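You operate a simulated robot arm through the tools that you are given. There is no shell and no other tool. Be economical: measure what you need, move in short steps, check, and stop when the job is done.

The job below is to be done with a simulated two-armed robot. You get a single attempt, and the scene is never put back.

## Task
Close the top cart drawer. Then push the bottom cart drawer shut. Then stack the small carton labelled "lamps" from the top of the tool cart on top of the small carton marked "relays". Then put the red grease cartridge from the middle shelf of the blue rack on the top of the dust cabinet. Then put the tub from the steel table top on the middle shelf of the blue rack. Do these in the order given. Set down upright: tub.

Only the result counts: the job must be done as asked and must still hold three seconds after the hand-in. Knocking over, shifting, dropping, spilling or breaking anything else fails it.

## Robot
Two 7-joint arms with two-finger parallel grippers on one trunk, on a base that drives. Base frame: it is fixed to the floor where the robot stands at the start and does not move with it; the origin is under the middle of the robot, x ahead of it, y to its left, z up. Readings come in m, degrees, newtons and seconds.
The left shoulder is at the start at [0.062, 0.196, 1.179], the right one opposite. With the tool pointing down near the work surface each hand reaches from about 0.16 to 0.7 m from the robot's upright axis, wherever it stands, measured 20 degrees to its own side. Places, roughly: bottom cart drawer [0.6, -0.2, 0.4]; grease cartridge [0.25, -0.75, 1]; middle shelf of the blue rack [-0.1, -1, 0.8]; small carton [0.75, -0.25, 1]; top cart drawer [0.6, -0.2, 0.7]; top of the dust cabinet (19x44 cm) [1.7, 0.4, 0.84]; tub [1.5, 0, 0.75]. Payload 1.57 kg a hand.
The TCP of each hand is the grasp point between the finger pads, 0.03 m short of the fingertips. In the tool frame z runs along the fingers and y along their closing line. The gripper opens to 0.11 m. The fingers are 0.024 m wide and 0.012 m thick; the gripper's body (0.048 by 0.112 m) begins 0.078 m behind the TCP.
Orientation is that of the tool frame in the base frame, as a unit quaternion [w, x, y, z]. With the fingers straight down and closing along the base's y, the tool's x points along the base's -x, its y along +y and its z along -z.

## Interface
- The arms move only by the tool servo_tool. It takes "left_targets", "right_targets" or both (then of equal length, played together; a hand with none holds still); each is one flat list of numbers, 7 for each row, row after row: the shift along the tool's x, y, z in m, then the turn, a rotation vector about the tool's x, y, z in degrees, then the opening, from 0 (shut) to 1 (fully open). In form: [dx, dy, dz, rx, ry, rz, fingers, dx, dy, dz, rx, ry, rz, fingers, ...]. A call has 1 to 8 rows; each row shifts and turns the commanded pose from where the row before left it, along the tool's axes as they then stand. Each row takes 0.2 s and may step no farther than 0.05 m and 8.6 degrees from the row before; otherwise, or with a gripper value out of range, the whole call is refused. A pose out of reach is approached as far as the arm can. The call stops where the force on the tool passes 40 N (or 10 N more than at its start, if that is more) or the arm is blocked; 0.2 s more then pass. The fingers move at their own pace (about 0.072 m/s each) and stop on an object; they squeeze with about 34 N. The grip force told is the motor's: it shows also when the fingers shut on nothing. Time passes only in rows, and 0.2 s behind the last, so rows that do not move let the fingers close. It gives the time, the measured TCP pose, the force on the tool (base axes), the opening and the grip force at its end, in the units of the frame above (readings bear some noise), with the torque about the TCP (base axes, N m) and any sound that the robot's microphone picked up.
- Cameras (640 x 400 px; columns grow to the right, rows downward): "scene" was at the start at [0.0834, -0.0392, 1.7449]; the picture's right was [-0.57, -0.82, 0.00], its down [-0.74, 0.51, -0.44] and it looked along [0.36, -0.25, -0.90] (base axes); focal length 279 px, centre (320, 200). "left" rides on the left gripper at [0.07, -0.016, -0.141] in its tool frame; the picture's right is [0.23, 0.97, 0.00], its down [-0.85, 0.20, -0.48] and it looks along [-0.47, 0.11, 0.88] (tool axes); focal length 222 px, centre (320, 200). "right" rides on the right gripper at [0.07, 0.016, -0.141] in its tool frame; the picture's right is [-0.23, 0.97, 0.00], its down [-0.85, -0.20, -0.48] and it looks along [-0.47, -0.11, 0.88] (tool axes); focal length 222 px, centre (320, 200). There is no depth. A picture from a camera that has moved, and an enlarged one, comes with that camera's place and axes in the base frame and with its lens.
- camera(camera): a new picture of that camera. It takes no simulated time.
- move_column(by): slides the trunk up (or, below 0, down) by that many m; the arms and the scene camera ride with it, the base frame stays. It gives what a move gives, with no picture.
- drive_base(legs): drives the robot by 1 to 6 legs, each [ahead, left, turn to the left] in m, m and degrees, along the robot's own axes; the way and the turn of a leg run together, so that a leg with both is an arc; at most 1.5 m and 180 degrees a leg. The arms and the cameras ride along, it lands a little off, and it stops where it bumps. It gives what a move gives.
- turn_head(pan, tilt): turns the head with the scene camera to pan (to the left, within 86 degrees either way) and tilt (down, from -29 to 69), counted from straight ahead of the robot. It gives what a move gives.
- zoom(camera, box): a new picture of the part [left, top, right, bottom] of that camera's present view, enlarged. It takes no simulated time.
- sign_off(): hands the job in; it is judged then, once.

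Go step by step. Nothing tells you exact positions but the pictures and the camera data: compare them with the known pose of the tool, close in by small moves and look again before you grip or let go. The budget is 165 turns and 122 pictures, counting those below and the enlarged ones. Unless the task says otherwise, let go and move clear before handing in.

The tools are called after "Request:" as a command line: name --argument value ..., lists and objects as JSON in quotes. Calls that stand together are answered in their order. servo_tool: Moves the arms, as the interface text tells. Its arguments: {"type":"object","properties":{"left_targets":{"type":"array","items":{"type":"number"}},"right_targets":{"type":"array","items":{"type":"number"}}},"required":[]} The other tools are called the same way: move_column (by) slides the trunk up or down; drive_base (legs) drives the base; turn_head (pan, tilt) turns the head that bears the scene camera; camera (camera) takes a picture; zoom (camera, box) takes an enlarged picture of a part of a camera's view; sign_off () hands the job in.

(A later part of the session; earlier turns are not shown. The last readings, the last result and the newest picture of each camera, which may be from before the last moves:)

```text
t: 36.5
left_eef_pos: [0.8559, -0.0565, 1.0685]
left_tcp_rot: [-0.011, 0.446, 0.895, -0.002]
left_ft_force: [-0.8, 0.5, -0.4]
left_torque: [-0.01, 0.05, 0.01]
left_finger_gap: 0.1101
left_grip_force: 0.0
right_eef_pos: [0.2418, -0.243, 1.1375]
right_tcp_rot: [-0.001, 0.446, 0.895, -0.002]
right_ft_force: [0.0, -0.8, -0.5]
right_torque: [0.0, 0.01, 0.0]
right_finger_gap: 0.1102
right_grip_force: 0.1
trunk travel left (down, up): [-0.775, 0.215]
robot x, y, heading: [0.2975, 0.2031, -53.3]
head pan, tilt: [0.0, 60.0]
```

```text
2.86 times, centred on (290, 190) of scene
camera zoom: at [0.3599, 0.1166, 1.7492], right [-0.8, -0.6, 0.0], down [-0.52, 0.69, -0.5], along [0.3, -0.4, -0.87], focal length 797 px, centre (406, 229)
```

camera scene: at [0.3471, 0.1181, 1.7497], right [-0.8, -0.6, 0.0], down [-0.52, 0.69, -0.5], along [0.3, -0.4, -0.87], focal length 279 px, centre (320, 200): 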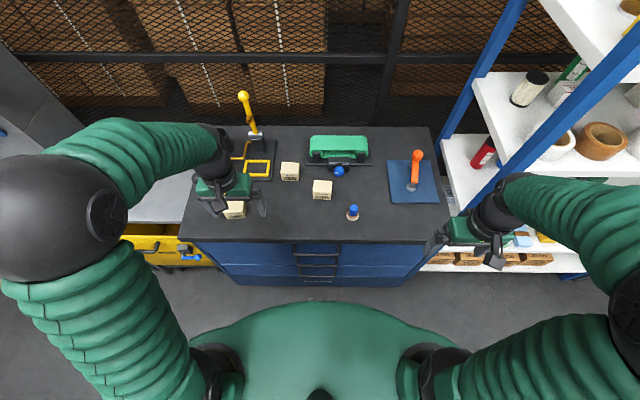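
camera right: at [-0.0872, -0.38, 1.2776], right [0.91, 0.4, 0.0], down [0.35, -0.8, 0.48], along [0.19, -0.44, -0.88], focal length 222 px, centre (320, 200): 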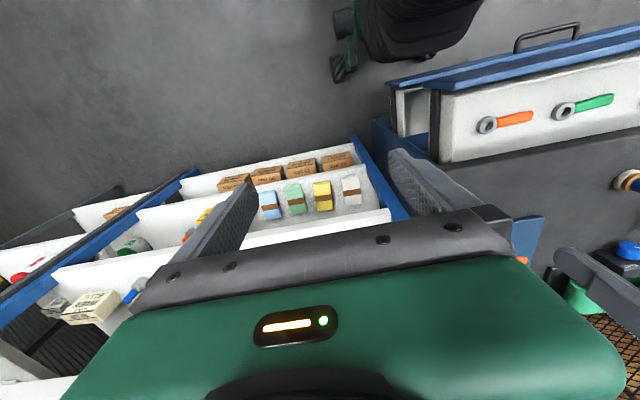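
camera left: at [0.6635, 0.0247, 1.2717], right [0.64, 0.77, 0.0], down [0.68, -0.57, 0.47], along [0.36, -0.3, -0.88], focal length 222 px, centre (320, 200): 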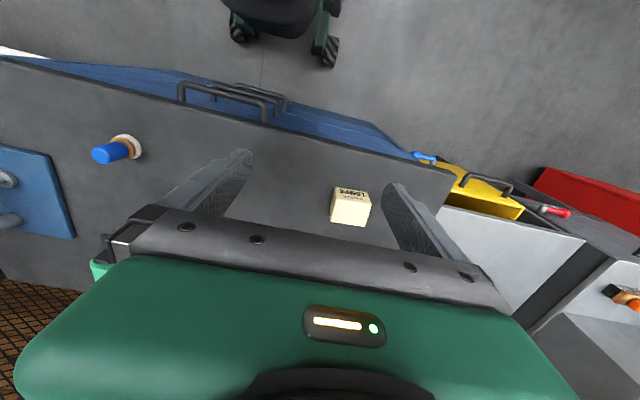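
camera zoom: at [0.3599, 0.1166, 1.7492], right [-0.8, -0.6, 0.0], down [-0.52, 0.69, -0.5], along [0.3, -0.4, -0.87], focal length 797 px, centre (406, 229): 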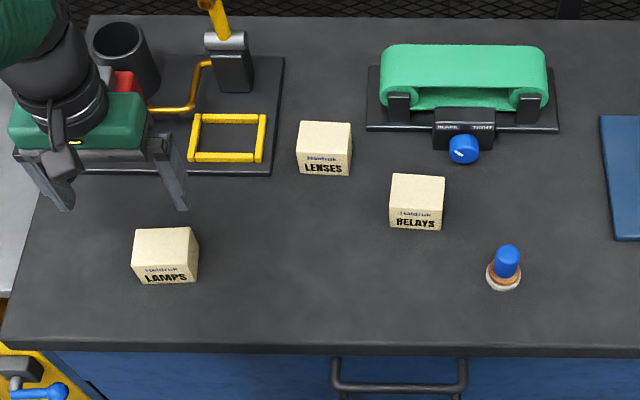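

The hand is above the LAMPS carton with the fingers straddling its sides. Descending most of the way, then checking.

Request:
servo_tool --left_targets '[0, -0.008, 0.03, 0, -1, 0, 1, 0, 0, 0.035, 0, 0, 0, 1, 0, 0, 0.03, 0, 0, 0, 1]'

Request:
camera --camera "left"

Request:
zoom --camera "scene" --box '[180, 120, 400, 260]'

```text
t: 37.3
left_eef_pos: [0.8472, -0.0589, 0.9722]
left_tcp_rot: [-0.001, 0.446, 0.895, -0.005]
left_ft_force: [1.5, -0.2, 0.1]
left_torque: [0.0, 0.0, 0.01]
left_finger_gap: 0.1097
left_grip_force: 0.0
right_eef_pos: [0.2405, -0.2443, 1.137]
right_tcp_rot: [0.001, 0.447, 0.895, -0.001]
right_ft_force: [0.8, -0.6, 0.2]
right_torque: [-0.01, 0.01, -0.02]
right_finger_gap: 0.11
right_grip_force: 0.1
trunk travel left (down, up): [-0.775, 0.215]
robot x, y, heading: [0.2953, 0.2022, -53.2]
head pan, tilt: [0.0, 60.0]
```

```text
87 pictures are left
camera left: at [0.7926, -0.0124, 1.1158], right [0.64, 0.77, -0.01], down [0.68, -0.56, 0.48], along [0.36, -0.31, -0.88], focal length 222 px, centre (320, 200)
```

left: 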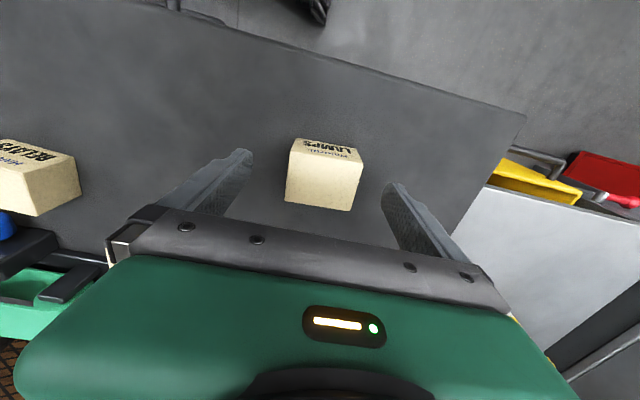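

```text
2.86 times, centred on (290, 190) of scene
camera zoom: at [0.3579, 0.1173, 1.7494], right [-0.8, -0.6, 0.0], down [-0.52, 0.69, -0.5], along [0.3, -0.4, -0.87], focal length 797 px, centre (406, 229)
```

zoom: 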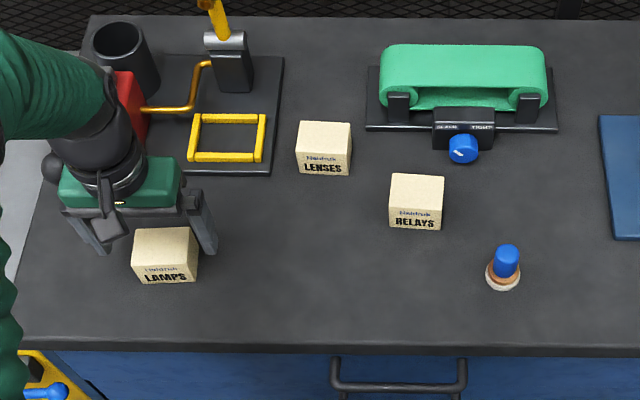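

Aligned (box at ~0.557/0.644, hand at 0.555/0.642). Descend the remaining 4.5 cm and close.

Request:
servo_tool --left_targets '[0, 0, 0.025, 0, 0, 0, 1, 0, 0, 0.02, 0, 0, 0, 1, 0, 0, 0, 0, 0, 0, 0.4, 0, 0, 0, 0, 0, 0, 0.2, 0, 0, 0, 0, 0, 0, 0.2, 0, 0, 0, 0, 0, 0, 0.2]'

Request:
camera --camera "left"

```text
t: 38.7
left_eef_pos: [0.8441, -0.06, 0.9278]
left_tcp_rot: [-0.001, 0.446, 0.895, -0.006]
left_ft_force: [-0.4, 2.9, 2.9]
left_torque: [0.09, -0.15, 0.11]
left_finger_gap: 0.0646
left_grip_force: 34.1
right_eef_pos: [0.2391, -0.2429, 1.138]
right_tcp_rot: [0.001, 0.447, 0.894, -0.002]
right_ft_force: [-0.1, 0.2, -1.4]
right_torque: [0.0, 0.02, 0.0]
right_finger_gap: 0.1103
right_grip_force: 0.1
trunk travel left (down, up): [-0.775, 0.215]
robot x, y, heading: [0.2943, 0.2001, -52.8]
head pan, tilt: [0.0, 60.0]
```

```text
85 pictures are left
camera left: at [0.791, -0.0123, 1.0714], right [0.64, 0.77, -0.01], down [0.68, -0.56, 0.48], along [0.36, -0.31, -0.88], focal length 222 px, centre (320, 200)
```

left: 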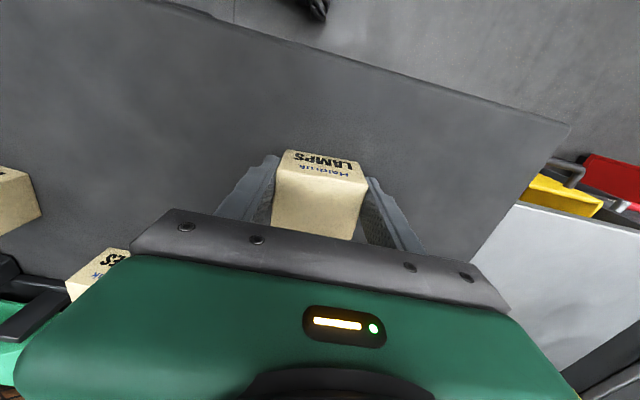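

LAMPS is gripped. Lifting it and carrying it toward RELAYS.

Request:
servo_tool --left_targets '[0, 0, -0.04, 0, 0, 0, 0.2, 0, 0, -0.045, 0, 0, 0, 0.2, 0, 0, -0.045, 0, 0, 0, 0.2, -0.012, -0.042, 0, 0, 0, 0, 0.2, -0.012, -0.042, 0, 0, 0, 0, 0.2, -0.012, -0.042, 0, 0, 0, 0, 0.2, -0.012, -0.042, 0, 0, 0, 0, 0.2, -0.012, -0.042, 0, 0, 0, 0, 0.2]'

Request:
servo_tool --left_targets '[-0.015, -0.042, 0, 0, 0, 0, 0.2, -0.01, -0.03, 0, 0, 0, 0, 0.2]'

Request:
zoom --camera "scene" --box '[180, 80, 420, 240]'

Request:
camera --camera "left"

```text
t: 40.5
left_eef_pos: [0.7133, -0.2353, 1.06]
left_tcp_rot: [-0.001, 0.446, 0.895, -0.005]
left_ft_force: [-0.1, 0.4, -0.7]
left_torque: [0.02, 0.0, 0.0]
left_finger_gap: 0.0645
left_grip_force: 34.4
right_eef_pos: [0.2389, -0.2463, 1.1386]
right_tcp_rot: [0.001, 0.446, 0.895, 0.0]
right_ft_force: [0.0, 0.3, -0.3]
right_torque: [0.01, -0.02, -0.05]
right_finger_gap: 0.11
right_grip_force: 0.0
trunk travel left (down, up): [-0.775, 0.215]
robot x, y, heading: [0.299, 0.2011, -52.8]
head pan, tilt: [0.0, 60.0]
```

```text
t: 41.1
left_eef_pos: [0.6708, -0.3014, 1.0613]
left_tcp_rot: [-0.001, 0.446, 0.895, -0.003]
left_ft_force: [0.0, -1.1, -0.3]
left_torque: [0.01, -0.03, 0.0]
left_finger_gap: 0.0646
left_grip_force: 34.2
right_eef_pos: [0.238, -0.2455, 1.1367]
right_tcp_rot: [0.0, 0.446, 0.895, 0.0]
right_ft_force: [-0.6, 0.1, 0.6]
right_torque: [0.0, -0.02, 0.02]
right_finger_gap: 0.1099
right_grip_force: 0.1
trunk travel left (down, up): [-0.775, 0.215]
robot x, y, heading: [0.2979, 0.1962, -53.1]
head pan, tilt: [0.0, 60.0]
```

```text
2.50 times, centred on (300, 160) of scene
camera zoom: at [0.3546, 0.1124, 1.7492], right [-0.8, -0.6, 0.0], down [-0.52, 0.69, -0.5], along [0.3, -0.4, -0.87], focal length 697 px, centre (370, 300)
```

zoom: 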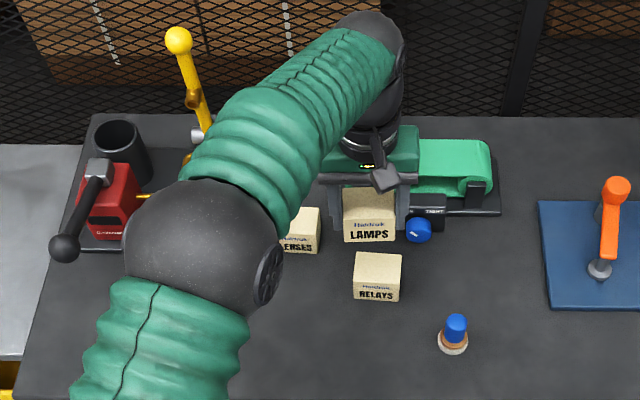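

```text
83 pictures are left
camera left: at [0.6162, -0.2532, 1.2036], right [0.64, 0.77, -0.01], down [0.68, -0.56, 0.48], along [0.36, -0.31, -0.88], focal length 222 px, centre (320, 200)
```

left: 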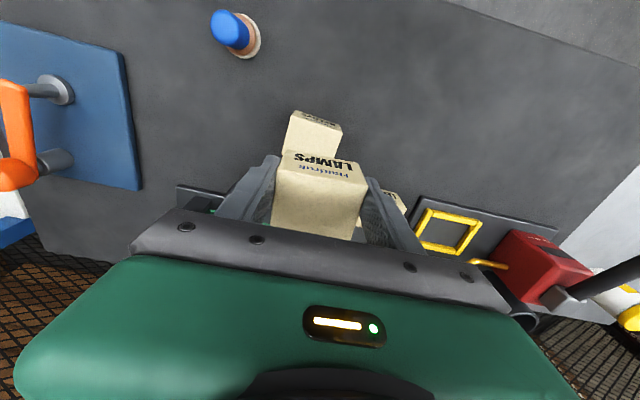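

I'm nearly above RELAYS. A small correction (about 1 cm), then lower partway and compare closely.

Request:
servo_tool --left_targets '[0.008, -0.011, 0.0, 0, 0, 0, 0.2, 0, 0, 0.025, 0, 0, 0, 0.2, 0, 0, 0.02, 0, 0, 0, 0.2]'

Request:
zoom --camera "scene" --box '[270, 150, 370, 212]'

Request:
zoom --camera "left" --box '[220, 70, 420, 250]'

```text
t: 41.9
left_eef_pos: [0.6576, -0.2988, 1.0156]
left_tcp_rot: [-0.001, 0.446, 0.895, -0.004]
left_ft_force: [-0.7, -0.8, -1.9]
left_torque: [0.03, 0.02, 0.0]
left_finger_gap: 0.0642
left_grip_force: 34.2
right_eef_pos: [0.2397, -0.2447, 1.1384]
right_tcp_rot: [0.001, 0.447, 0.894, 0.0]
right_ft_force: [-0.8, 0.3, 0.0]
right_torque: [-0.03, 0.01, 0.04]
right_finger_gap: 0.11
right_grip_force: 0.0
trunk travel left (down, up): [-0.775, 0.215]
robot x, y, heading: [0.2995, 0.1964, -53.2]
head pan, tilt: [0.0, 60.0]
```

```text
6.40 times, centred on (320, 181) of scene
camera zoom: at [0.356, 0.1142, 1.7493], right [-0.8, -0.6, 0.0], down [-0.52, 0.69, -0.5], along [0.3, -0.4, -0.87], focal length 1785 px, centre (320, 322)
```

zoom: 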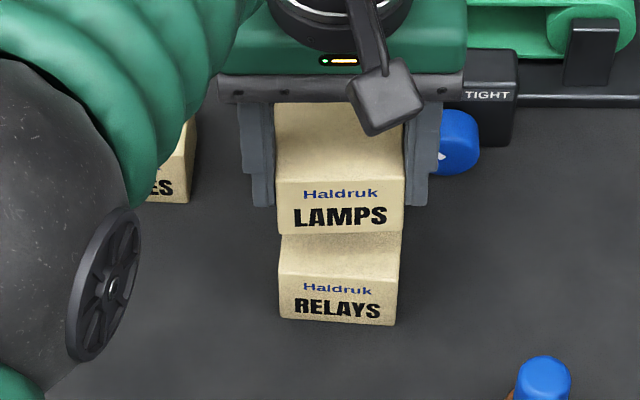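

```text
2.22 times, centred on (320, 160) of left
camera zoom: at [0.6036, -0.2527, 1.1587], right [0.64, 0.77, -0.01], down [0.68, -0.56, 0.48], along [0.36, -0.31, -0.88], focal length 494 px, centre (320, 289)
```

zoom: 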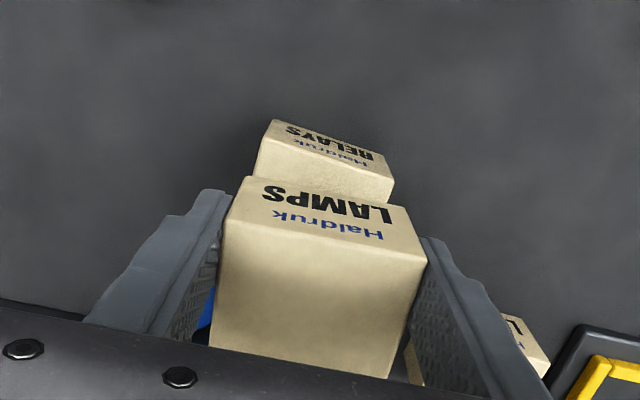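

The cartons line up within a few millimetres, with a gap of about 3.8 cm left. Lowering with small steps near contact.

Request:
servo_tool --left_targets '[0.003, 0, 0.02, 0, 0, 0, 0.2, 0, 0, 0.012, 0, 0, 0, 0.2]'

Request:
zoom --camera "scene" --box '[270, 150, 370, 212]'

```text
t: 42.5
left_eef_pos: [0.6554, -0.2978, 0.9846]
left_tcp_rot: [-0.001, 0.446, 0.895, -0.005]
left_ft_force: [0.9, 0.0, -1.4]
left_torque: [0.01, 0.0, 0.0]
left_finger_gap: 0.0643
left_grip_force: 34.6
right_eef_pos: [0.2399, -0.2448, 1.1375]
right_tcp_rot: [0.0, 0.447, 0.895, -0.002]
right_ft_force: [-0.7, 0.3, -0.9]
right_torque: [-0.03, -0.01, -0.01]
right_finger_gap: 0.1101
right_grip_force: 0.1
trunk travel left (down, up): [-0.775, 0.215]
robot x, y, heading: [0.2929, 0.2023, -53.2]
head pan, tilt: [0.0, 60.0]
```

```text
6.40 times, centred on (320, 181) of scene
camera zoom: at [0.3562, 0.1146, 1.7492], right [-0.8, -0.6, 0.0], down [-0.52, 0.69, -0.5], along [0.3, -0.4, -0.87], focal length 1785 px, centre (320, 322)
```

zoom: 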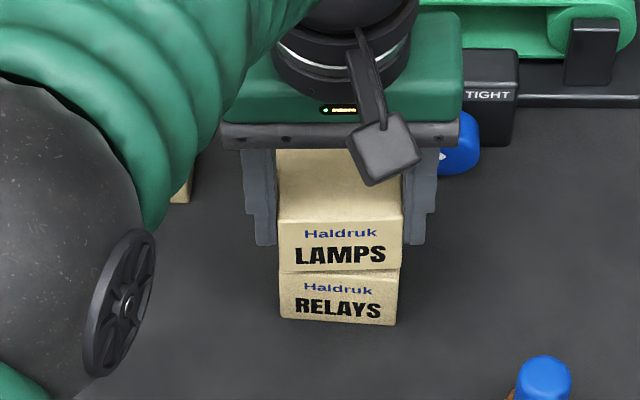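

Nearly touching, roughly 5 mm to go. Final small steps.

Request:
servo_tool --left_targets '[0, 0, 0.003, 0, 0, 0, 0.2, 0, 0, 0.002, 0, 0, 0, 0.2, 0, 0, 0, 0, 0, 0, 0.2]'

Request:
zoom --camera "scene" --box '[270, 150, 370, 212]'

```text
t: 43.3
left_eef_pos: [0.6557, -0.2963, 0.9795]
left_tcp_rot: [-0.002, 0.447, 0.895, -0.004]
left_ft_force: [-0.1, 0.5, -0.8]
left_torque: [0.0, 0.0, -0.02]
left_finger_gap: 0.0643
left_grip_force: 33.6
right_eef_pos: [0.2391, -0.2436, 1.1386]
right_tcp_rot: [0.001, 0.448, 0.894, -0.002]
right_ft_force: [0.2, -0.1, -0.2]
right_torque: [-0.01, 0.0, -0.02]
right_finger_gap: 0.1101
right_grip_force: 0.0
trunk travel left (down, up): [-0.775, 0.215]
robot x, y, heading: [0.2969, 0.1988, -53.0]
head pan, tilt: [0.0, 60.0]
```

```text
6.40 times, centred on (320, 181) of scene
camera zoom: at [0.3553, 0.116, 1.7494], right [-0.8, -0.6, 0.0], down [-0.52, 0.69, -0.5], along [0.3, -0.4, -0.87], focal length 1785 px, centre (320, 322)
```

zoom: 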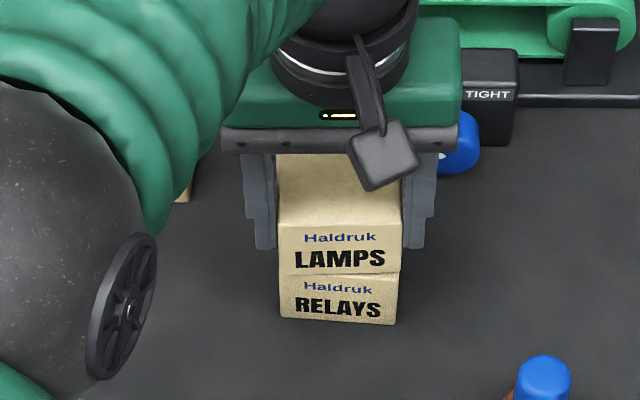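

Still no contact force; going down by millimetres.

Request:
servo_tool --left_targets '[0, 0, 0.002, 0, 0, 0, 0.2, 0, 0, 0, 0, 0, 0, 0.2]'

Request:
servo_tool --left_targets '[0, 0, 0.002, 0, 0, 0, 0.2, 0, 0, 0, 0, 0, 0, 0.2]'

```text
t: 43.9
left_eef_pos: [0.6545, -0.2964, 0.9794]
left_tcp_rot: [-0.001, 0.447, 0.895, -0.006]
left_ft_force: [0.1, -0.1, 2.3]
left_torque: [0.07, -0.09, 0.0]
left_finger_gap: 0.0643
left_grip_force: 33.8
right_eef_pos: [0.2382, -0.2441, 1.1384]
right_tcp_rot: [0.0, 0.447, 0.895, -0.001]
right_ft_force: [0.8, -0.2, 0.4]
right_torque: [-0.01, 0.01, -0.01]
right_finger_gap: 0.1103
right_grip_force: 0.0
trunk travel left (down, up): [-0.775, 0.215]
robot x, y, heading: [0.2984, 0.2012, -53.1]
head pan, tilt: [0.0, 60.0]
```

```text
t: 44.5
left_eef_pos: [0.6545, -0.2963, 0.9788]
left_tcp_rot: [0.001, 0.446, 0.895, -0.006]
left_ft_force: [1.5, -1.7, 16.6]
left_torque: [0.15, -0.51, -0.02]
left_finger_gap: 0.0641
left_grip_force: 34.3
right_eef_pos: [0.2382, -0.2436, 1.1391]
right_tcp_rot: [0.001, 0.447, 0.894, -0.001]
right_ft_force: [-0.5, -0.2, 0.0]
right_torque: [0.03, 0.01, -0.01]
right_finger_gap: 0.1101
right_grip_force: 0.0
trunk travel left (down, up): [-0.775, 0.215]
robot x, y, heading: [0.2988, 0.1991, -53.1]
head pan, tilt: [0.0, 60.0]
```

Contact (about 17 N). I'll ease 1 mm up, open, and rise straight up.

Request:
servo_tool --left_targets '[0, 0, -0.001, 0, 0, 0, 0.2, 0, 0, 0, 0, 0, 0, 0.8, 0, 0, 0, 0, 0, 0, 1, 0, 0, 0, 0, 0, 0, 1, 0, 0, -0.03, 0, 0, 0, 1, 0, 0, -0.04, 0, 0, 0, 1, 0, 0, -0.045, 0, 0, 0, 1]'

Request:
zoom --camera "scene" --box '[240, 120, 400, 220]'

Request:
camera --camera "left"

```text
t: 46.1
left_eef_pos: [0.655, -0.2945, 1.0925]
left_tcp_rot: [-0.002, 0.446, 0.895, -0.005]
left_ft_force: [-0.1, -0.8, 0.8]
left_torque: [0.03, -0.03, -0.03]
left_finger_gap: 0.11
left_grip_force: 0.0
right_eef_pos: [0.2376, -0.2439, 1.1386]
right_tcp_rot: [0.001, 0.448, 0.894, -0.001]
right_ft_force: [0.3, 0.1, 0.3]
right_torque: [0.02, -0.02, -0.02]
right_finger_gap: 0.1102
right_grip_force: 0.0
trunk travel left (down, up): [-0.775, 0.215]
robot x, y, heading: [0.2961, 0.2019, -53.1]
head pan, tilt: [0.0, 60.0]
```

```text
4.00 times, centred on (320, 170) of scene
camera zoom: at [0.3545, 0.1171, 1.7494], right [-0.8, -0.6, 0.0], down [-0.52, 0.69, -0.5], along [0.3, -0.4, -0.87], focal length 1116 px, centre (320, 320)
```

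zoom: 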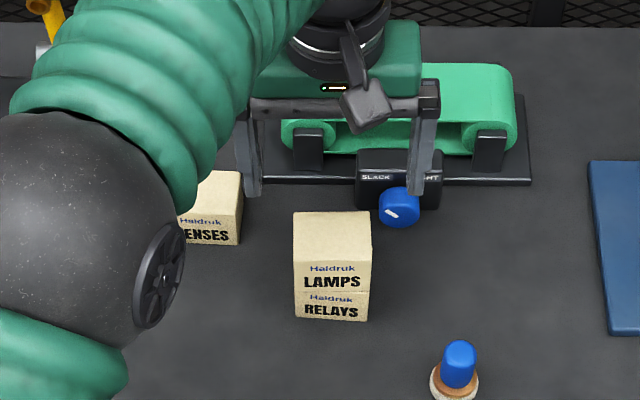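

```text
77 pictures are left
camera left: at [0.6001, -0.2485, 1.2351], right [0.64, 0.77, -0.01], down [0.68, -0.56, 0.48], along [0.36, -0.31, -0.88], focal length 222 px, centre (320, 200)
```

left: 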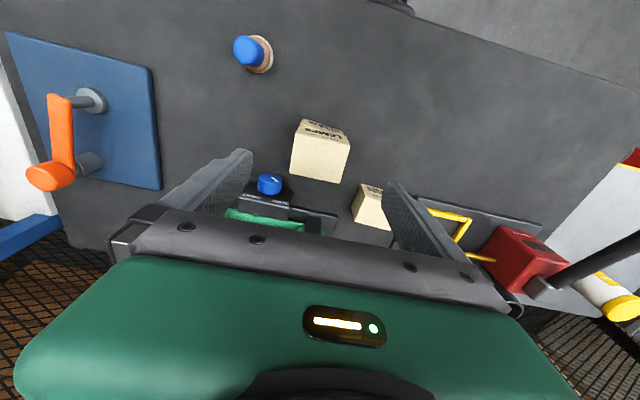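

LAMPS is stacked neatly on RELAYS. Next the red grease cartridge: I'll retract the left hand, drive right toward the rack, and look.

Request:
servo_tool --left_targets '[0.04, 0.01, -0.01, 0, 0, 0, 1, 0.045, 0.02, 0, 0, 0, 0, 1, 0.04, 0.03, 0, 0, 0, 0, 1, 0.04, 0.03, 0, 0, 0, 0, 1, 0.04, 0.03, 0, 0, 0, 0, 1, 0.04, 0.03, 0, 0, 0, 0, 1]'

Request:
drive_base --legs '[[-0.1, 0, 0], [0, -0.4, 0]]'

Request:
turn_head --pan -25 --tilt 45

Request:
camera --camera "scene"

Request:
camera --camera "right"

```text
t: 47.5
left_eef_pos: [0.6288, -0.0075, 1.1014]
left_tcp_rot: [0.0, 0.446, 0.895, -0.007]
left_ft_force: [0.0, 0.3, 0.5]
left_torque: [-0.02, -0.02, 0.0]
left_finger_gap: 0.11
left_grip_force: 0.1
right_eef_pos: [0.2388, -0.2421, 1.14]
right_tcp_rot: [0.001, 0.446, 0.895, -0.003]
right_ft_force: [-0.9, -0.7, 0.6]
right_torque: [-0.01, -0.02, 0.01]
right_finger_gap: 0.1099
right_grip_force: 0.0
trunk travel left (down, up): [-0.775, 0.215]
robot x, y, heading: [0.2972, 0.1971, -53.2]
head pan, tilt: [0.0, 60.0]
```

```text
t: 50.8
left_eef_pos: [0.2517, -0.1695, 1.0998]
left_tcp_rot: [-0.001, 0.447, 0.894, -0.006]
left_ft_force: [0.4, -0.2, 0.2]
left_torque: [-0.01, 0.0, -0.01]
left_finger_gap: 0.1101
left_grip_force: 0.1
right_eef_pos: [-0.1407, -0.4029, 1.1398]
right_tcp_rot: [0.0, 0.448, 0.894, -0.003]
right_ft_force: [0.8, 1.3, -0.6]
right_torque: [-0.02, 0.0, 0.01]
right_finger_gap: 0.11
right_grip_force: 0.0
trunk travel left (down, up): [-0.775, 0.215]
robot x, y, heading: [-0.0834, 0.0375, -53.2]
head pan, tilt: [0.0, 60.0]
```

```text
t: 51.7
left_eef_pos: [0.2488, -0.1696, 1.1012]
left_tcp_rot: [-0.001, 0.447, 0.894, -0.006]
left_ft_force: [0.8, 0.0, -0.2]
left_torque: [-0.02, 0.01, 0.01]
left_finger_gap: 0.11
left_grip_force: 0.1
right_eef_pos: [-0.1416, -0.4052, 1.1392]
right_tcp_rot: [0.001, 0.447, 0.894, -0.003]
right_ft_force: [0.4, 1.1, -0.9]
right_torque: [0.0, 0.0, -0.03]
right_finger_gap: 0.1099
right_grip_force: 0.0
trunk travel left (down, up): [-0.775, 0.215]
robot x, y, heading: [-0.0822, 0.04, -53.1]
head pan, tilt: [-25.0, 45.0]
```

```text
76 pictures are left
camera scene: at [-0.0476, -0.0685, 1.7689], right [-0.98, -0.2, 0.0], down [-0.15, 0.69, -0.71], along [0.14, -0.69, -0.71], focal length 279 px, centre (320, 200)
```

scene: 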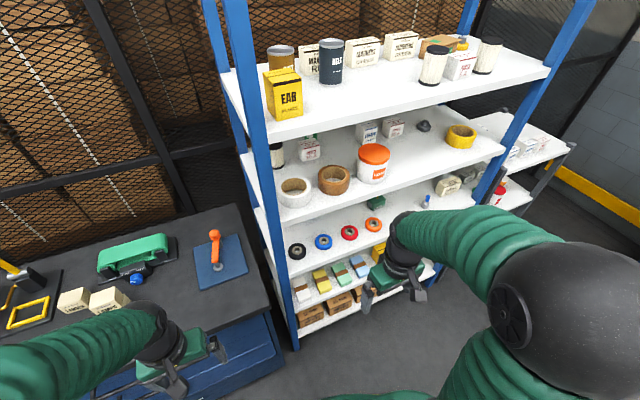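

```text
75 pictures are left
camera right: at [-0.1702, -0.3383, 1.279], right [0.92, 0.4, 0.0], down [0.35, -0.8, 0.48], along [0.19, -0.44, -0.88], focal length 222 px, centre (320, 200)
```

right: 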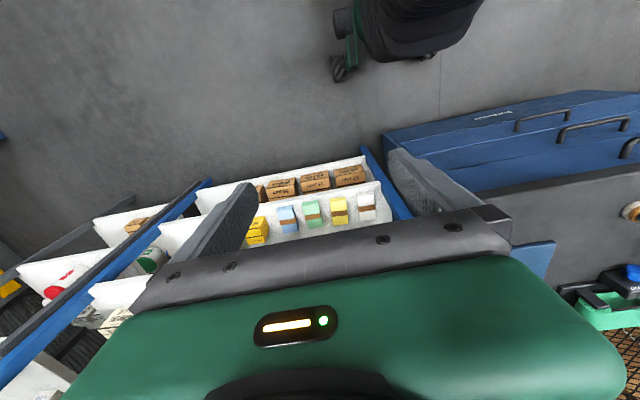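

The middle (third) shelf holds the spools; the cartridges stand deeper on it. I'll lower the trunk to see into that shelf.

Request:
move_column --by -0.38

Request:
turn_head --pan -18 --tilt 25

Request:
camera --camera "scene"

```text
t: 55.3
left_eef_pos: [0.2476, -0.1704, 0.7211]
left_tcp_rot: [-0.001, 0.448, 0.894, -0.006]
left_ft_force: [-0.4, 0.1, 0.2]
left_torque: [-0.02, 0.01, 0.01]
left_finger_gap: 0.1098
left_grip_force: 0.0
right_eef_pos: [-0.1431, -0.4042, 0.7589]
right_tcp_rot: [0.001, 0.448, 0.894, -0.001]
right_ft_force: [0.7, -0.4, 0.0]
right_torque: [0.02, 0.01, -0.01]
right_finger_gap: 0.11
right_grip_force: 0.1
trunk travel left (down, up): [-0.395, 0.595]
robot x, y, heading: [-0.0831, 0.0385, -53.3]
head pan, tilt: [-25.0, 45.0]
```

```text
t: 56.2
left_eef_pos: [0.2472, -0.1703, 0.7214]
left_tcp_rot: [-0.001, 0.447, 0.894, -0.006]
left_ft_force: [0.4, 0.1, 0.2]
left_torque: [-0.02, -0.04, 0.01]
left_finger_gap: 0.11
left_grip_force: 0.1
right_eef_pos: [-0.1427, -0.4044, 0.7593]
right_tcp_rot: [0.001, 0.447, 0.894, -0.002]
right_ft_force: [-0.6, 0.4, -0.3]
right_torque: [0.01, 0.01, -0.03]
right_finger_gap: 0.11
right_grip_force: 0.1
trunk travel left (down, up): [-0.395, 0.595]
robot x, y, heading: [-0.0842, 0.0409, -53.3]
head pan, tilt: [-18.0, 25.0]
```

```text
74 pictures are left
camera scene: at [-0.0359, -0.0769, 1.4194], right [-0.95, -0.32, 0.0], down [-0.14, 0.4, -0.91], along [0.29, -0.86, -0.42], focal length 279 px, centre (320, 200)
```

scene: 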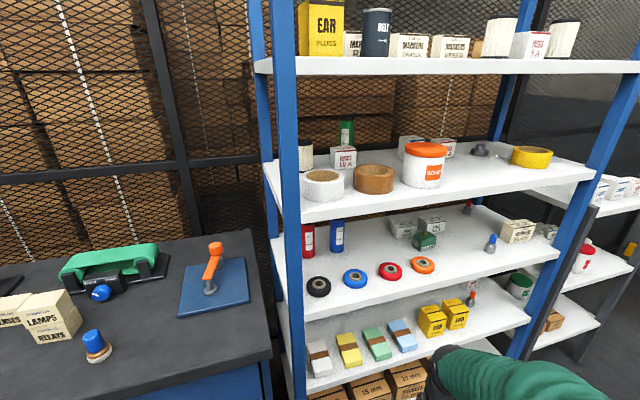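

Request:
zoom --camera "scene" --box '[250, 130, 470, 320]'

```text
2.11 times, centred on (360, 225) of scene
camera zoom: at [-0.0359, -0.0769, 1.4194], right [-0.95, -0.32, 0.0], down [-0.14, 0.4, -0.91], along [0.29, -0.86, -0.42], focal length 587 px, centre (236, 147)
```

zoom: 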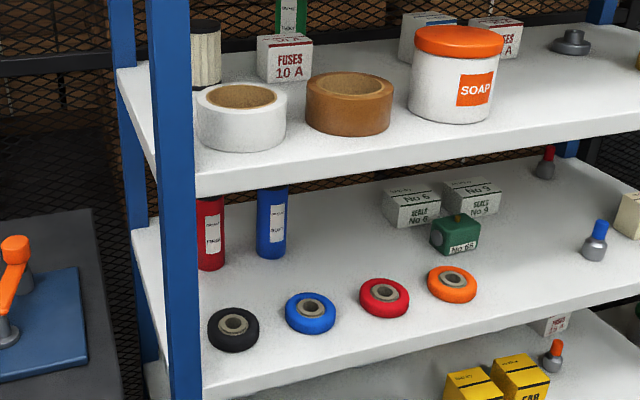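

The red cartridge stands at about 0.85 ahead / −0.30 left, on the shelf at z≈0.80, with a spool in front of it and the blue cartridge to its right. I'll raise slightly, drive 10 cm closer, and bring the right hand up in front of the gap.

Request:
move_column --by 0.15

Request:
drive_base --legs '[[0.1, 0, 0]]'

Request:
servo_tool --right_targets '[-0.045, 0.015, 0, 0, 0, 0, 1, -0.045, 0.015, 0, 0, 0, 0, 1, -0.035, 0.015, 0, 0, 0, 0, 0.7, 0, 0, 0, 0, -8.5, 0, 0.7, 0, 0, 0, 0, -8.5, 0, 0.7, 0, 0, 0, 0, -8.5, 0, 0.7, 0, 0, 0, 0, -8.5, 0, 0.7, 0, 0, 0, 0, -8.5, 0, 0.7]'

Request:
servo_tool --right_targets '[0, 0, 0, 0, -8.5, 0, 0.7, 0, 0, 0, 0, -8.5, 0, 0.7, 0, 0, 0, 0, -8.5, 0, 0.7]'

Request:
camera --camera "scene"

Request:
camera --camera "right"

```text
t: 57.9
left_eef_pos: [0.2485, -0.1703, 0.871]
left_tcp_rot: [0.0, 0.447, 0.894, -0.005]
left_ft_force: [0.5, -0.3, 0.2]
left_torque: [0.0, 0.03, -0.06]
left_finger_gap: 0.1101
left_grip_force: 0.0
right_eef_pos: [-0.1429, -0.405, 0.9087]
right_tcp_rot: [0.001, 0.448, 0.894, -0.002]
right_ft_force: [-0.5, 0.3, -1.5]
right_torque: [0.02, -0.01, -0.04]
right_finger_gap: 0.1101
right_grip_force: 0.0
trunk travel left (down, up): [-0.545, 0.445]
robot x, y, heading: [-0.0845, 0.0363, -53.0]
head pan, tilt: [-18.0, 25.0]
```

```text
t: 59.1
left_eef_pos: [0.3084, -0.251, 0.8703]
left_tcp_rot: [0.0, 0.446, 0.895, -0.005]
left_ft_force: [-1.1, -0.1, -0.3]
left_torque: [-0.03, -0.02, 0.05]
left_finger_gap: 0.11
left_grip_force: 0.2
right_eef_pos: [-0.0832, -0.486, 0.9085]
right_tcp_rot: [0.002, 0.446, 0.895, -0.002]
right_ft_force: [0.2, 0.4, -0.2]
right_torque: [0.05, 0.0, 0.05]
right_finger_gap: 0.11
right_grip_force: 0.1
trunk travel left (down, up): [-0.545, 0.445]
robot x, y, heading: [-0.0212, -0.0426, -53.2]
head pan, tilt: [-18.0, 25.0]
```

```text
t: 60.9
left_eef_pos: [0.3093, -0.2515, 0.8702]
left_tcp_rot: [-0.002, 0.447, 0.895, -0.005]
left_ft_force: [0.4, -0.6, -0.2]
left_torque: [0.01, -0.02, -0.01]
left_finger_gap: 0.1102
left_grip_force: 0.0
right_eef_pos: [0.0351, -0.552, 0.9062]
right_tcp_rot: [0.269, 0.421, 0.859, -0.113]
right_ft_force: [0.2, 0.3, 0.8]
right_torque: [0.01, -0.01, -0.01]
right_finger_gap: 0.0771
right_grip_force: 0.0
right hand out of reach, approached as far as the arm can: row 8
trunk travel left (down, up): [-0.545, 0.445]
robot x, y, heading: [-0.0246, -0.0407, -53.1]
head pan, tilt: [-18.0, 25.0]
```

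```text
t: 61.7
left_eef_pos: [0.3079, -0.2515, 0.8711]
left_tcp_rot: [-0.001, 0.446, 0.895, -0.005]
left_ft_force: [0.7, 1.0, -0.4]
left_torque: [0.0, 0.04, -0.01]
left_finger_gap: 0.1101
left_grip_force: 0.0
right_eef_pos: [0.054, -0.6067, 0.9092]
right_tcp_rot: [0.452, 0.387, 0.777, -0.205]
right_ft_force: [0.9, 0.7, -0.7]
right_torque: [0.02, 0.0, 0.04]
right_finger_gap: 0.077
right_grip_force: 0.0
right hand out of reach, approached as far as the arm can: row 1, 2, 3
trunk travel left (down, up): [-0.545, 0.445]
robot x, y, heading: [-0.0247, -0.0395, -53.0]
head pan, tilt: [-18.0, 25.0]
```

```text
72 pictures are left
camera scene: at [0.0244, -0.1592, 1.5693], right [-0.95, -0.32, 0.0], down [-0.14, 0.4, -0.91], along [0.29, -0.86, -0.43], focal length 279 px, centre (320, 200)
```

scene: 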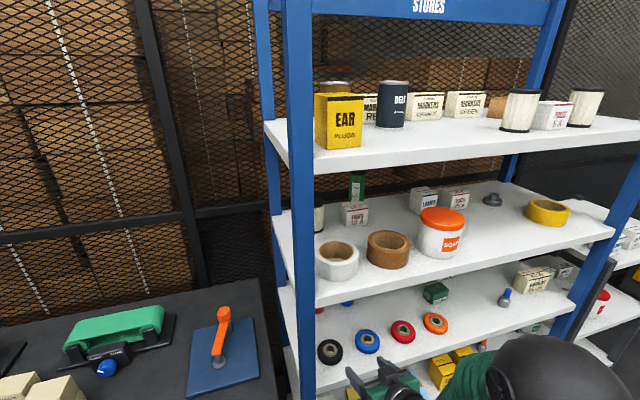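

```text
71 pictures are left
camera right: at [-0.0296, -0.4748, 0.9206], right [0.83, 0.51, 0.23], down [-0.17, -0.16, 0.97], along [0.53, -0.85, -0.05], focal length 222 px, centre (320, 200)
```

right: 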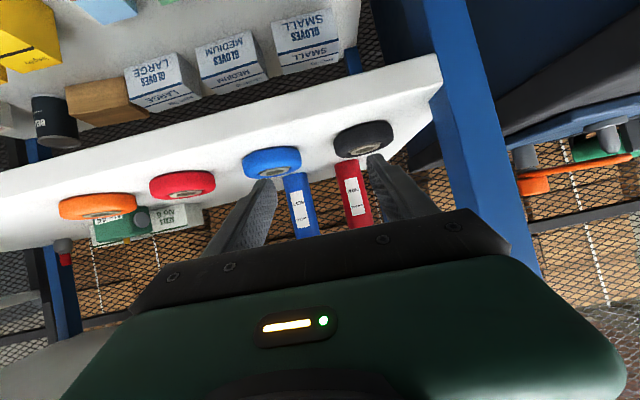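

The hand is facing into the shelf at a 60° tilt; the red cartridge is a bit left of the hand. I'll shift left ~3 cm while advancing 10 cm and look again.

Request:
servo_tool --right_targets '[-0.02, 0.012, 0.027, 0, 0, 0, 0.7, -0.02, 0.012, 0.027, 0, 0, 0, 0.7, -0.02, 0.012, 0.027, 0, 0, 0, 0.7]'

Request:
camera --camera "right"

Request:
camera --camera "scene"

```text
t: 62.5
left_eef_pos: [0.309, -0.25, 0.8697]
left_tcp_rot: [-0.001, 0.447, 0.895, -0.006]
left_ft_force: [0.8, -0.5, -0.2]
left_torque: [-0.02, 0.03, 0.02]
left_finger_gap: 0.1099
left_grip_force: 0.1
right_eef_pos: [0.1433, -0.6619, 0.9215]
right_tcp_rot: [0.452, 0.386, 0.778, -0.203]
right_ft_force: [-0.1, 0.0, -0.3]
right_torque: [-0.01, -0.04, -0.02]
right_finger_gap: 0.0773
right_grip_force: 0.1
trunk travel left (down, up): [-0.545, 0.445]
robot x, y, heading: [-0.0261, -0.0439, -53.2]
head pan, tilt: [-18.0, 25.0]
```

```text
70 pictures are left
camera right: at [0.0607, -0.5291, 0.9329], right [0.83, 0.51, 0.23], down [-0.17, -0.16, 0.97], along [0.53, -0.85, -0.05], focal length 222 px, centre (320, 200)
```

right: 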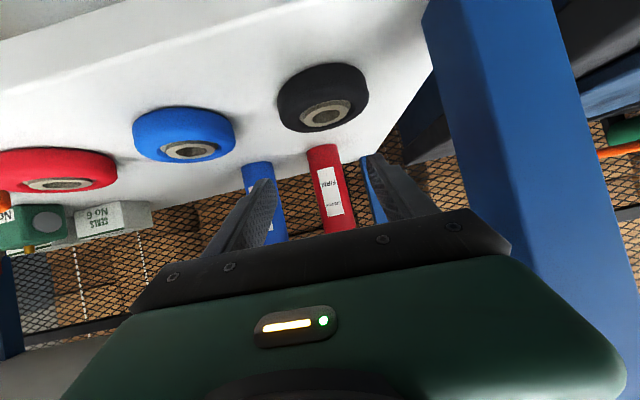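

```text
69 pictures are left
camera scene: at [0.0262, -0.1572, 1.5694], right [-0.95, -0.32, 0.0], down [-0.14, 0.4, -0.91], along [0.29, -0.86, -0.42], focal length 279 px, centre (320, 200)
```

scene: 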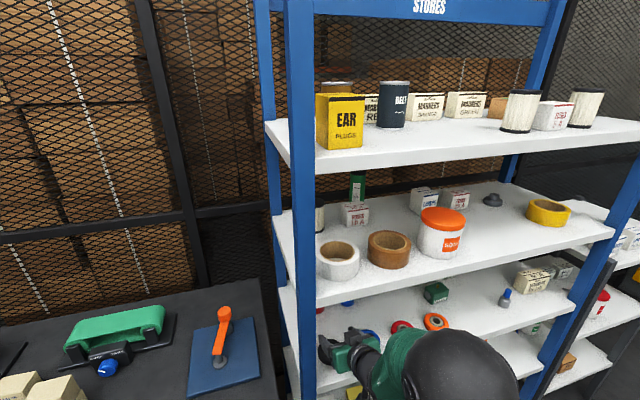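

The cartridge is now lined up between the fingers, slightly left. Advancing another 13 cm over the spool.

Request:
servo_tool --right_targets '[-0.0165, 0.002, 0.0285, 0, 0, 0, 0.75, -0.0165, 0.002, 0.0285, 0, 0, 0, 0.75, -0.0165, 0.002, 0.0285, 0, 0, 0, 0.75, -0.0165, 0.001, 0.0285, 0, 0, 0, 0.75]'

Request:
camera --camera "right"

```text
t: 63.5
left_eef_pos: [0.309, -0.2499, 0.87]
left_tcp_rot: [-0.003, 0.447, 0.895, -0.005]
left_ft_force: [0.0, 0.3, 0.5]
left_torque: [-0.01, 0.01, 0.0]
left_finger_gap: 0.1101
left_grip_force: 0.1
right_eef_pos: [0.2341, -0.7633, 0.921]
right_tcp_rot: [0.452, 0.386, 0.778, -0.203]
right_ft_force: [0.0, 0.1, 0.0]
right_torque: [-0.01, 0.03, 0.02]
right_finger_gap: 0.0825
right_grip_force: 0.2
trunk travel left (down, up): [-0.545, 0.445]
robot x, y, heading: [-0.0236, -0.0405, -53.1]
head pan, tilt: [-18.0, 25.0]
```

```text
68 pictures are left
camera right: at [0.1495, -0.63, 0.9322], right [0.83, 0.51, 0.23], down [-0.17, -0.16, 0.97], along [0.53, -0.85, -0.05], focal length 222 px, centre (320, 200)
```

right: 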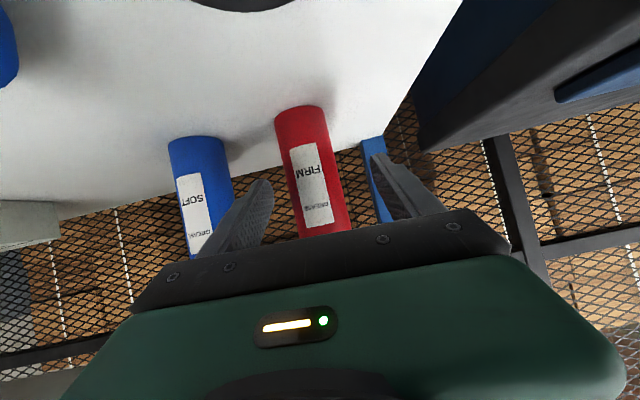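

The cartridge axis is about 7.5 cm ahead of the grasp point and ~1.7 cm to the right of the finger center. Correct sideways, then advance.

Request:
servo_tool --right_targets '[0, -0.017, 0, 0, 0, 0, 0.8, -0.0125, -0.001, 0.0215, 0, 0, 0, 0.8, -0.0125, -0.001, 0.0215, 0, 0, 0, 0.8]'

Request:
camera --camera "right"

```text
t: 64.3
left_eef_pos: [0.3024, -0.2471, 0.8724]
left_tcp_rot: [0.003, 0.447, 0.894, -0.006]
left_ft_force: [0.8, -0.2, 0.4]
left_torque: [0.0, -0.02, 0.02]
left_finger_gap: 0.1099
left_grip_force: 0.1
right_eef_pos: [0.2412, -0.8056, 0.9193]
right_tcp_rot: [0.452, 0.388, 0.778, -0.201]
right_ft_force: [-0.1, 0.1, 0.9]
right_torque: [0.03, 0.01, 0.0]
right_finger_gap: 0.0881
right_grip_force: 0.1
trunk travel left (down, up): [-0.545, 0.445]
robot x, y, heading: [-0.0238, -0.0385, -53.2]
head pan, tilt: [-18.0, 25.0]
```

```text
67 pictures are left
camera right: at [0.1576, -0.6729, 0.9306], right [0.83, 0.51, 0.23], down [-0.17, -0.16, 0.97], along [0.53, -0.85, -0.05], focal length 222 px, centre (320, 200)
```

right: 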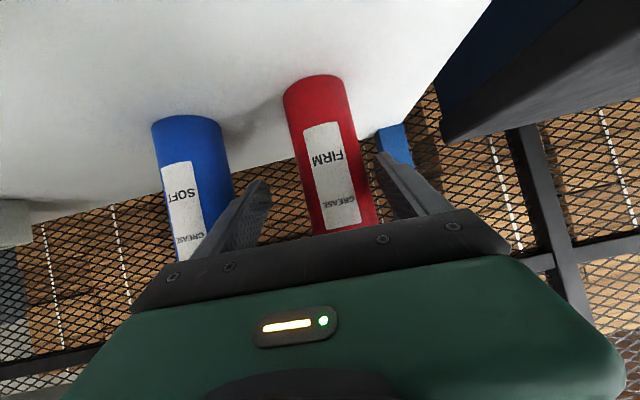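

Close now; a slight 8 mm correction left, then the last ~4 cm.

Request:
servo_tool --right_targets '[-0.004, 0.008, 0.007, 0, 0, 0, 0.8, -0.0075, 0, 0.013, 0, 0, 0, 0.8, -0.0075, 0, 0.013, 0, 0, 0, 0.8]'

Request:
camera --camera "right"

```text
t: 65.3
left_eef_pos: [0.3178, -0.2531, 0.8647]
left_tcp_rot: [-0.009, 0.447, 0.894, -0.005]
left_ft_force: [1.9, -1.4, -1.4]
left_torque: [0.16, 0.19, 0.0]
left_finger_gap: 0.1104
left_grip_force: 0.2
right_eef_pos: [0.268, -0.8344, 0.881]
right_tcp_rot: [0.425, 0.401, 0.787, -0.198]
right_ft_force: [3.5, -1.1, -2.9]
right_torque: [-0.15, 0.08, -0.23]
right_finger_gap: 0.0879
right_grip_force: 0.1
trunk travel left (down, up): [-0.545, 0.445]
robot x, y, heading: [-0.0252, -0.0344, -53.4]
head pan, tilt: [-18.0, 25.0]
stopped in row 3 (right hand): the arm was blocked; the commanded pose is now the measured one
```

```text
66 pictures are left
camera right: at [0.1872, -0.6996, 0.9019], right [0.85, 0.48, 0.22], down [-0.13, -0.2, 0.97], along [0.51, -0.85, -0.11], focal length 222 px, centre (320, 200)
```

right: 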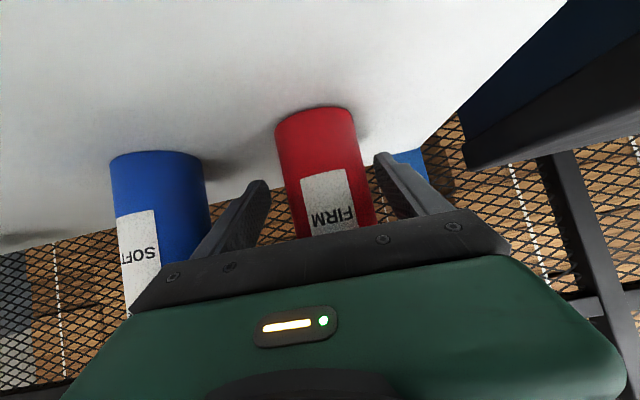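

The arm got blocked and the hand dipped; something on the arm is touching the rack. Let me look from the head before doing anything.

Request:
turn_head --pan -22 --tilt 45

Request:
camera --camera "scene"

```text
t: 66.1
left_eef_pos: [0.3137, -0.251, 0.8659]
left_tcp_rot: [-0.005, 0.447, 0.894, -0.005]
left_ft_force: [-0.7, 1.8, -0.8]
left_torque: [-0.03, -0.02, 0.01]
left_finger_gap: 0.1102
left_grip_force: 0.1
right_eef_pos: [0.2666, -0.832, 0.8795]
right_tcp_rot: [0.425, 0.4, 0.788, -0.196]
right_ft_force: [-0.7, 0.9, 0.8]
right_torque: [-0.06, -0.04, -0.01]
right_finger_gap: 0.0879
right_grip_force: 0.0
trunk travel left (down, up): [-0.545, 0.445]
robot x, y, heading: [-0.0252, -0.0359, -53.5]
head pan, tilt: [-22.0, 45.0]
```

```text
65 pictures are left
camera scene: at [0.0151, -0.1493, 1.5373], right [-0.97, -0.25, 0.0], down [-0.18, 0.69, -0.7], along [0.18, -0.68, -0.71], focal length 279 px, centre (320, 200)
```

scene: 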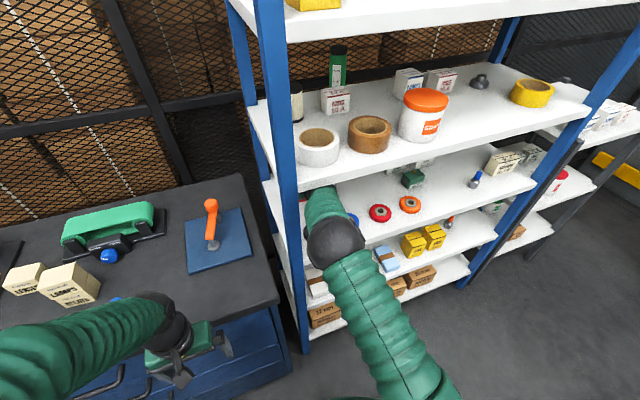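

The wrist likely touched the underside of the shelf above. The hand now sits at the cartridge at z≈0.88; I'll flatten the pitch by 10° to lower the wrist and shift 5 mm left, then check.

Request:
servo_tool --right_targets '[0, 0.003, 0, 0, -5, 0, 0.8, 0, 0.003, 0, 0, -6, 0, 0.8, 0, 0, 0, 0, 0, 0, 0.8]'

Request:
camera --camera "right"

Request:
zoom --camera "scene" --box '[230, 120, 450, 280]'

```text
t: 66.9
left_eef_pos: [0.3132, -0.2527, 0.8674]
left_tcp_rot: [-0.007, 0.447, 0.895, -0.006]
left_ft_force: [-0.3, 1.3, 0.4]
left_torque: [-0.03, 0.02, 0.01]
left_finger_gap: 0.1099
left_grip_force: 0.1
right_eef_pos: [0.2756, -0.8332, 0.8983]
right_tcp_rot: [0.51, 0.374, 0.737, -0.239]
right_ft_force: [-0.3, -0.9, 0.0]
right_torque: [-0.01, -0.01, -0.02]
right_finger_gap: 0.0881
right_grip_force: 0.0
trunk travel left (down, up): [-0.545, 0.445]
robot x, y, heading: [-0.0283, -0.0365, -53.4]
head pan, tilt: [-22.0, 45.0]
```

```text
64 pictures are left
camera right: at [0.1945, -0.6985, 0.8853], right [0.82, 0.52, 0.24], down [-0.26, -0.03, 0.97], along [0.51, -0.85, 0.11], focal length 222 px, centre (320, 200)
```

right: 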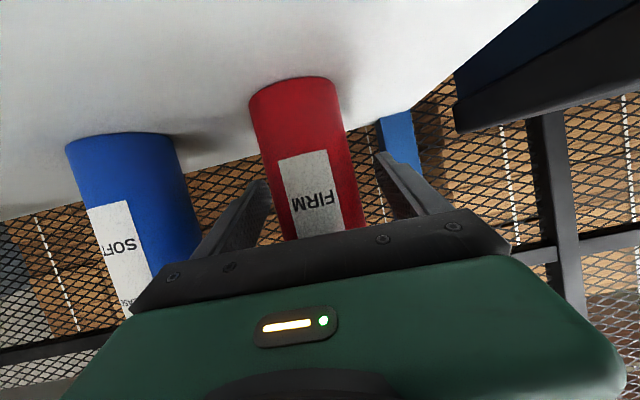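

```text
2.50 times, centred on (340, 200) of scene
camera zoom: at [0.0155, -0.1485, 1.5391], right [-0.97, -0.25, 0.0], down [-0.18, 0.69, -0.7], along [0.18, -0.68, -0.71], focal length 697 px, centre (270, 200)
```

zoom: 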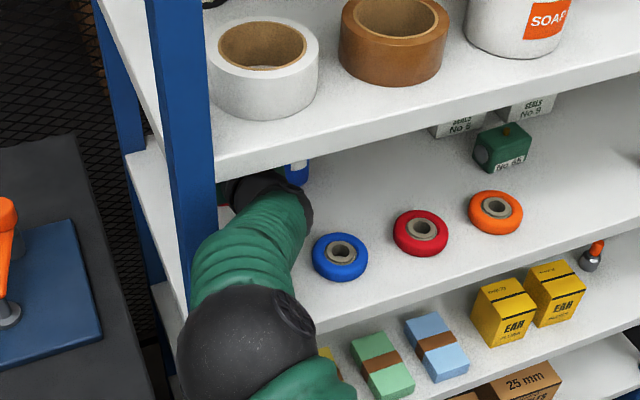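

The cartridge is centered between the fingers at the right depth. Closing the grip.

Request:
servo_tool --right_targets '[0, 0, 0, 0, 0, 0, 0.6, 0, 0, 0, 0, 0, 0, 0.4, 0, 0, 0, 0, 0, 0, 0.3, 0, 0, 0, 0, 0, 0, 0.3, 0, 0, 0, 0, 0, 0, 0.3]'

Request:
camera --camera "right"

```text
t: 68.1
left_eef_pos: [0.3138, -0.2499, 0.867]
left_tcp_rot: [-0.005, 0.447, 0.895, -0.007]
left_ft_force: [0.6, -1.1, 0.8]
left_torque: [-0.03, 0.02, -0.01]
left_finger_gap: 0.1099
left_grip_force: 0.1
right_eef_pos: [0.275, -0.8323, 0.8988]
right_tcp_rot: [0.509, 0.375, 0.736, -0.24]
right_ft_force: [0.4, -3.7, 3.4]
right_torque: [-0.23, 0.15, 0.08]
right_finger_gap: 0.0508
right_grip_force: 34.5
trunk travel left (down, up): [-0.545, 0.445]
robot x, y, heading: [-0.027, -0.0421, -53.0]
head pan, tilt: [-22.0, 45.0]
```

```text
62 pictures are left
camera right: at [0.1939, -0.6973, 0.8855], right [0.82, 0.52, 0.24], down [-0.26, -0.03, 0.96], along [0.51, -0.85, 0.11], focal length 222 px, centre (320, 200)
```

right: 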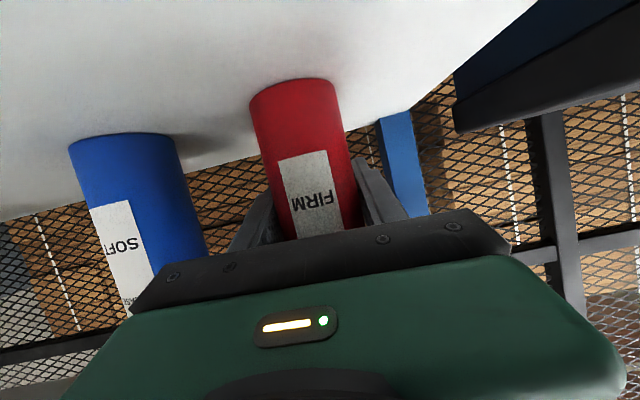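

Gripped (5 cm diameter). Lifting straight up gently about 4 cm.

Request:
servo_tool --right_targets '[-0.014, 0, -0.0055, 0, 0, 0, 0.3, -0.014, 0, -0.0055, 0, 0, 0, 0.3, -0.012, 0, -0.0045, 0, 0, 0, 0.3]'

Request:
camera --camera "right"

Request:
zoom --camera "scene" --box '[230, 120, 450, 280]'

```text
t: 68.9
left_eef_pos: [0.3124, -0.2519, 0.8676]
left_tcp_rot: [-0.006, 0.447, 0.895, -0.005]
left_ft_force: [0.7, 0.4, -0.1]
left_torque: [-0.01, 0.01, -0.04]
left_finger_gap: 0.1097
left_grip_force: 0.1
right_eef_pos: [0.2754, -0.8326, 0.9398]
right_tcp_rot: [0.508, 0.375, 0.738, -0.239]
right_ft_force: [0.0, -0.2, -3.5]
right_torque: [-0.05, -0.08, 0.03]
right_finger_gap: 0.0508
right_grip_force: 34.0
trunk travel left (down, up): [-0.545, 0.445]
robot x, y, heading: [-0.0225, -0.0391, -53.2]
head pan, tilt: [-22.0, 45.0]
```

```text
61 pictures are left
camera right: at [0.1929, -0.6985, 0.9269], right [0.82, 0.52, 0.24], down [-0.26, -0.04, 0.97], along [0.51, -0.85, 0.11], focal length 222 px, centre (320, 200)
```

right: 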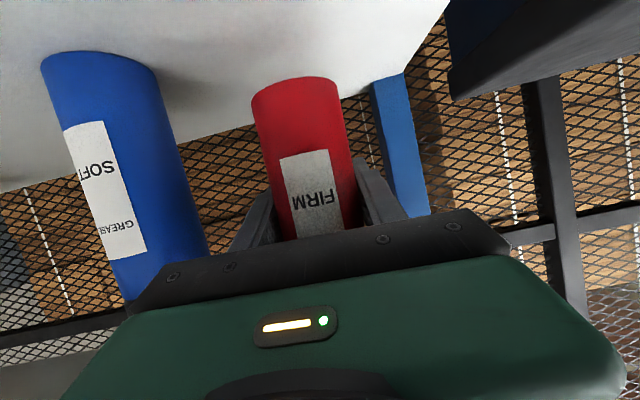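

```text
2.50 times, centred on (340, 200) of scene
camera zoom: at [0.0149, -0.1482, 1.5386], right [-0.97, -0.25, 0.0], down [-0.18, 0.69, -0.7], along [0.18, -0.68, -0.71], focal length 697 px, centre (270, 200)
```

zoom: 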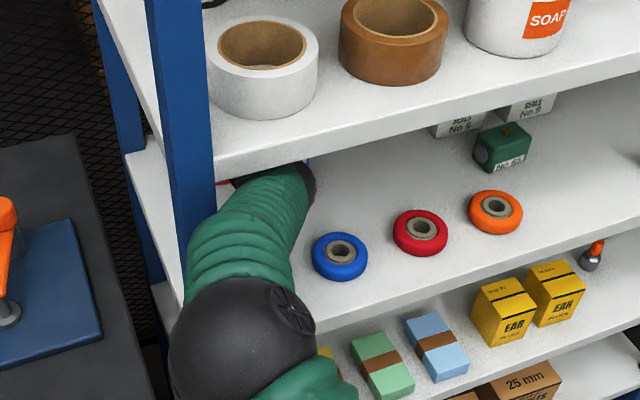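

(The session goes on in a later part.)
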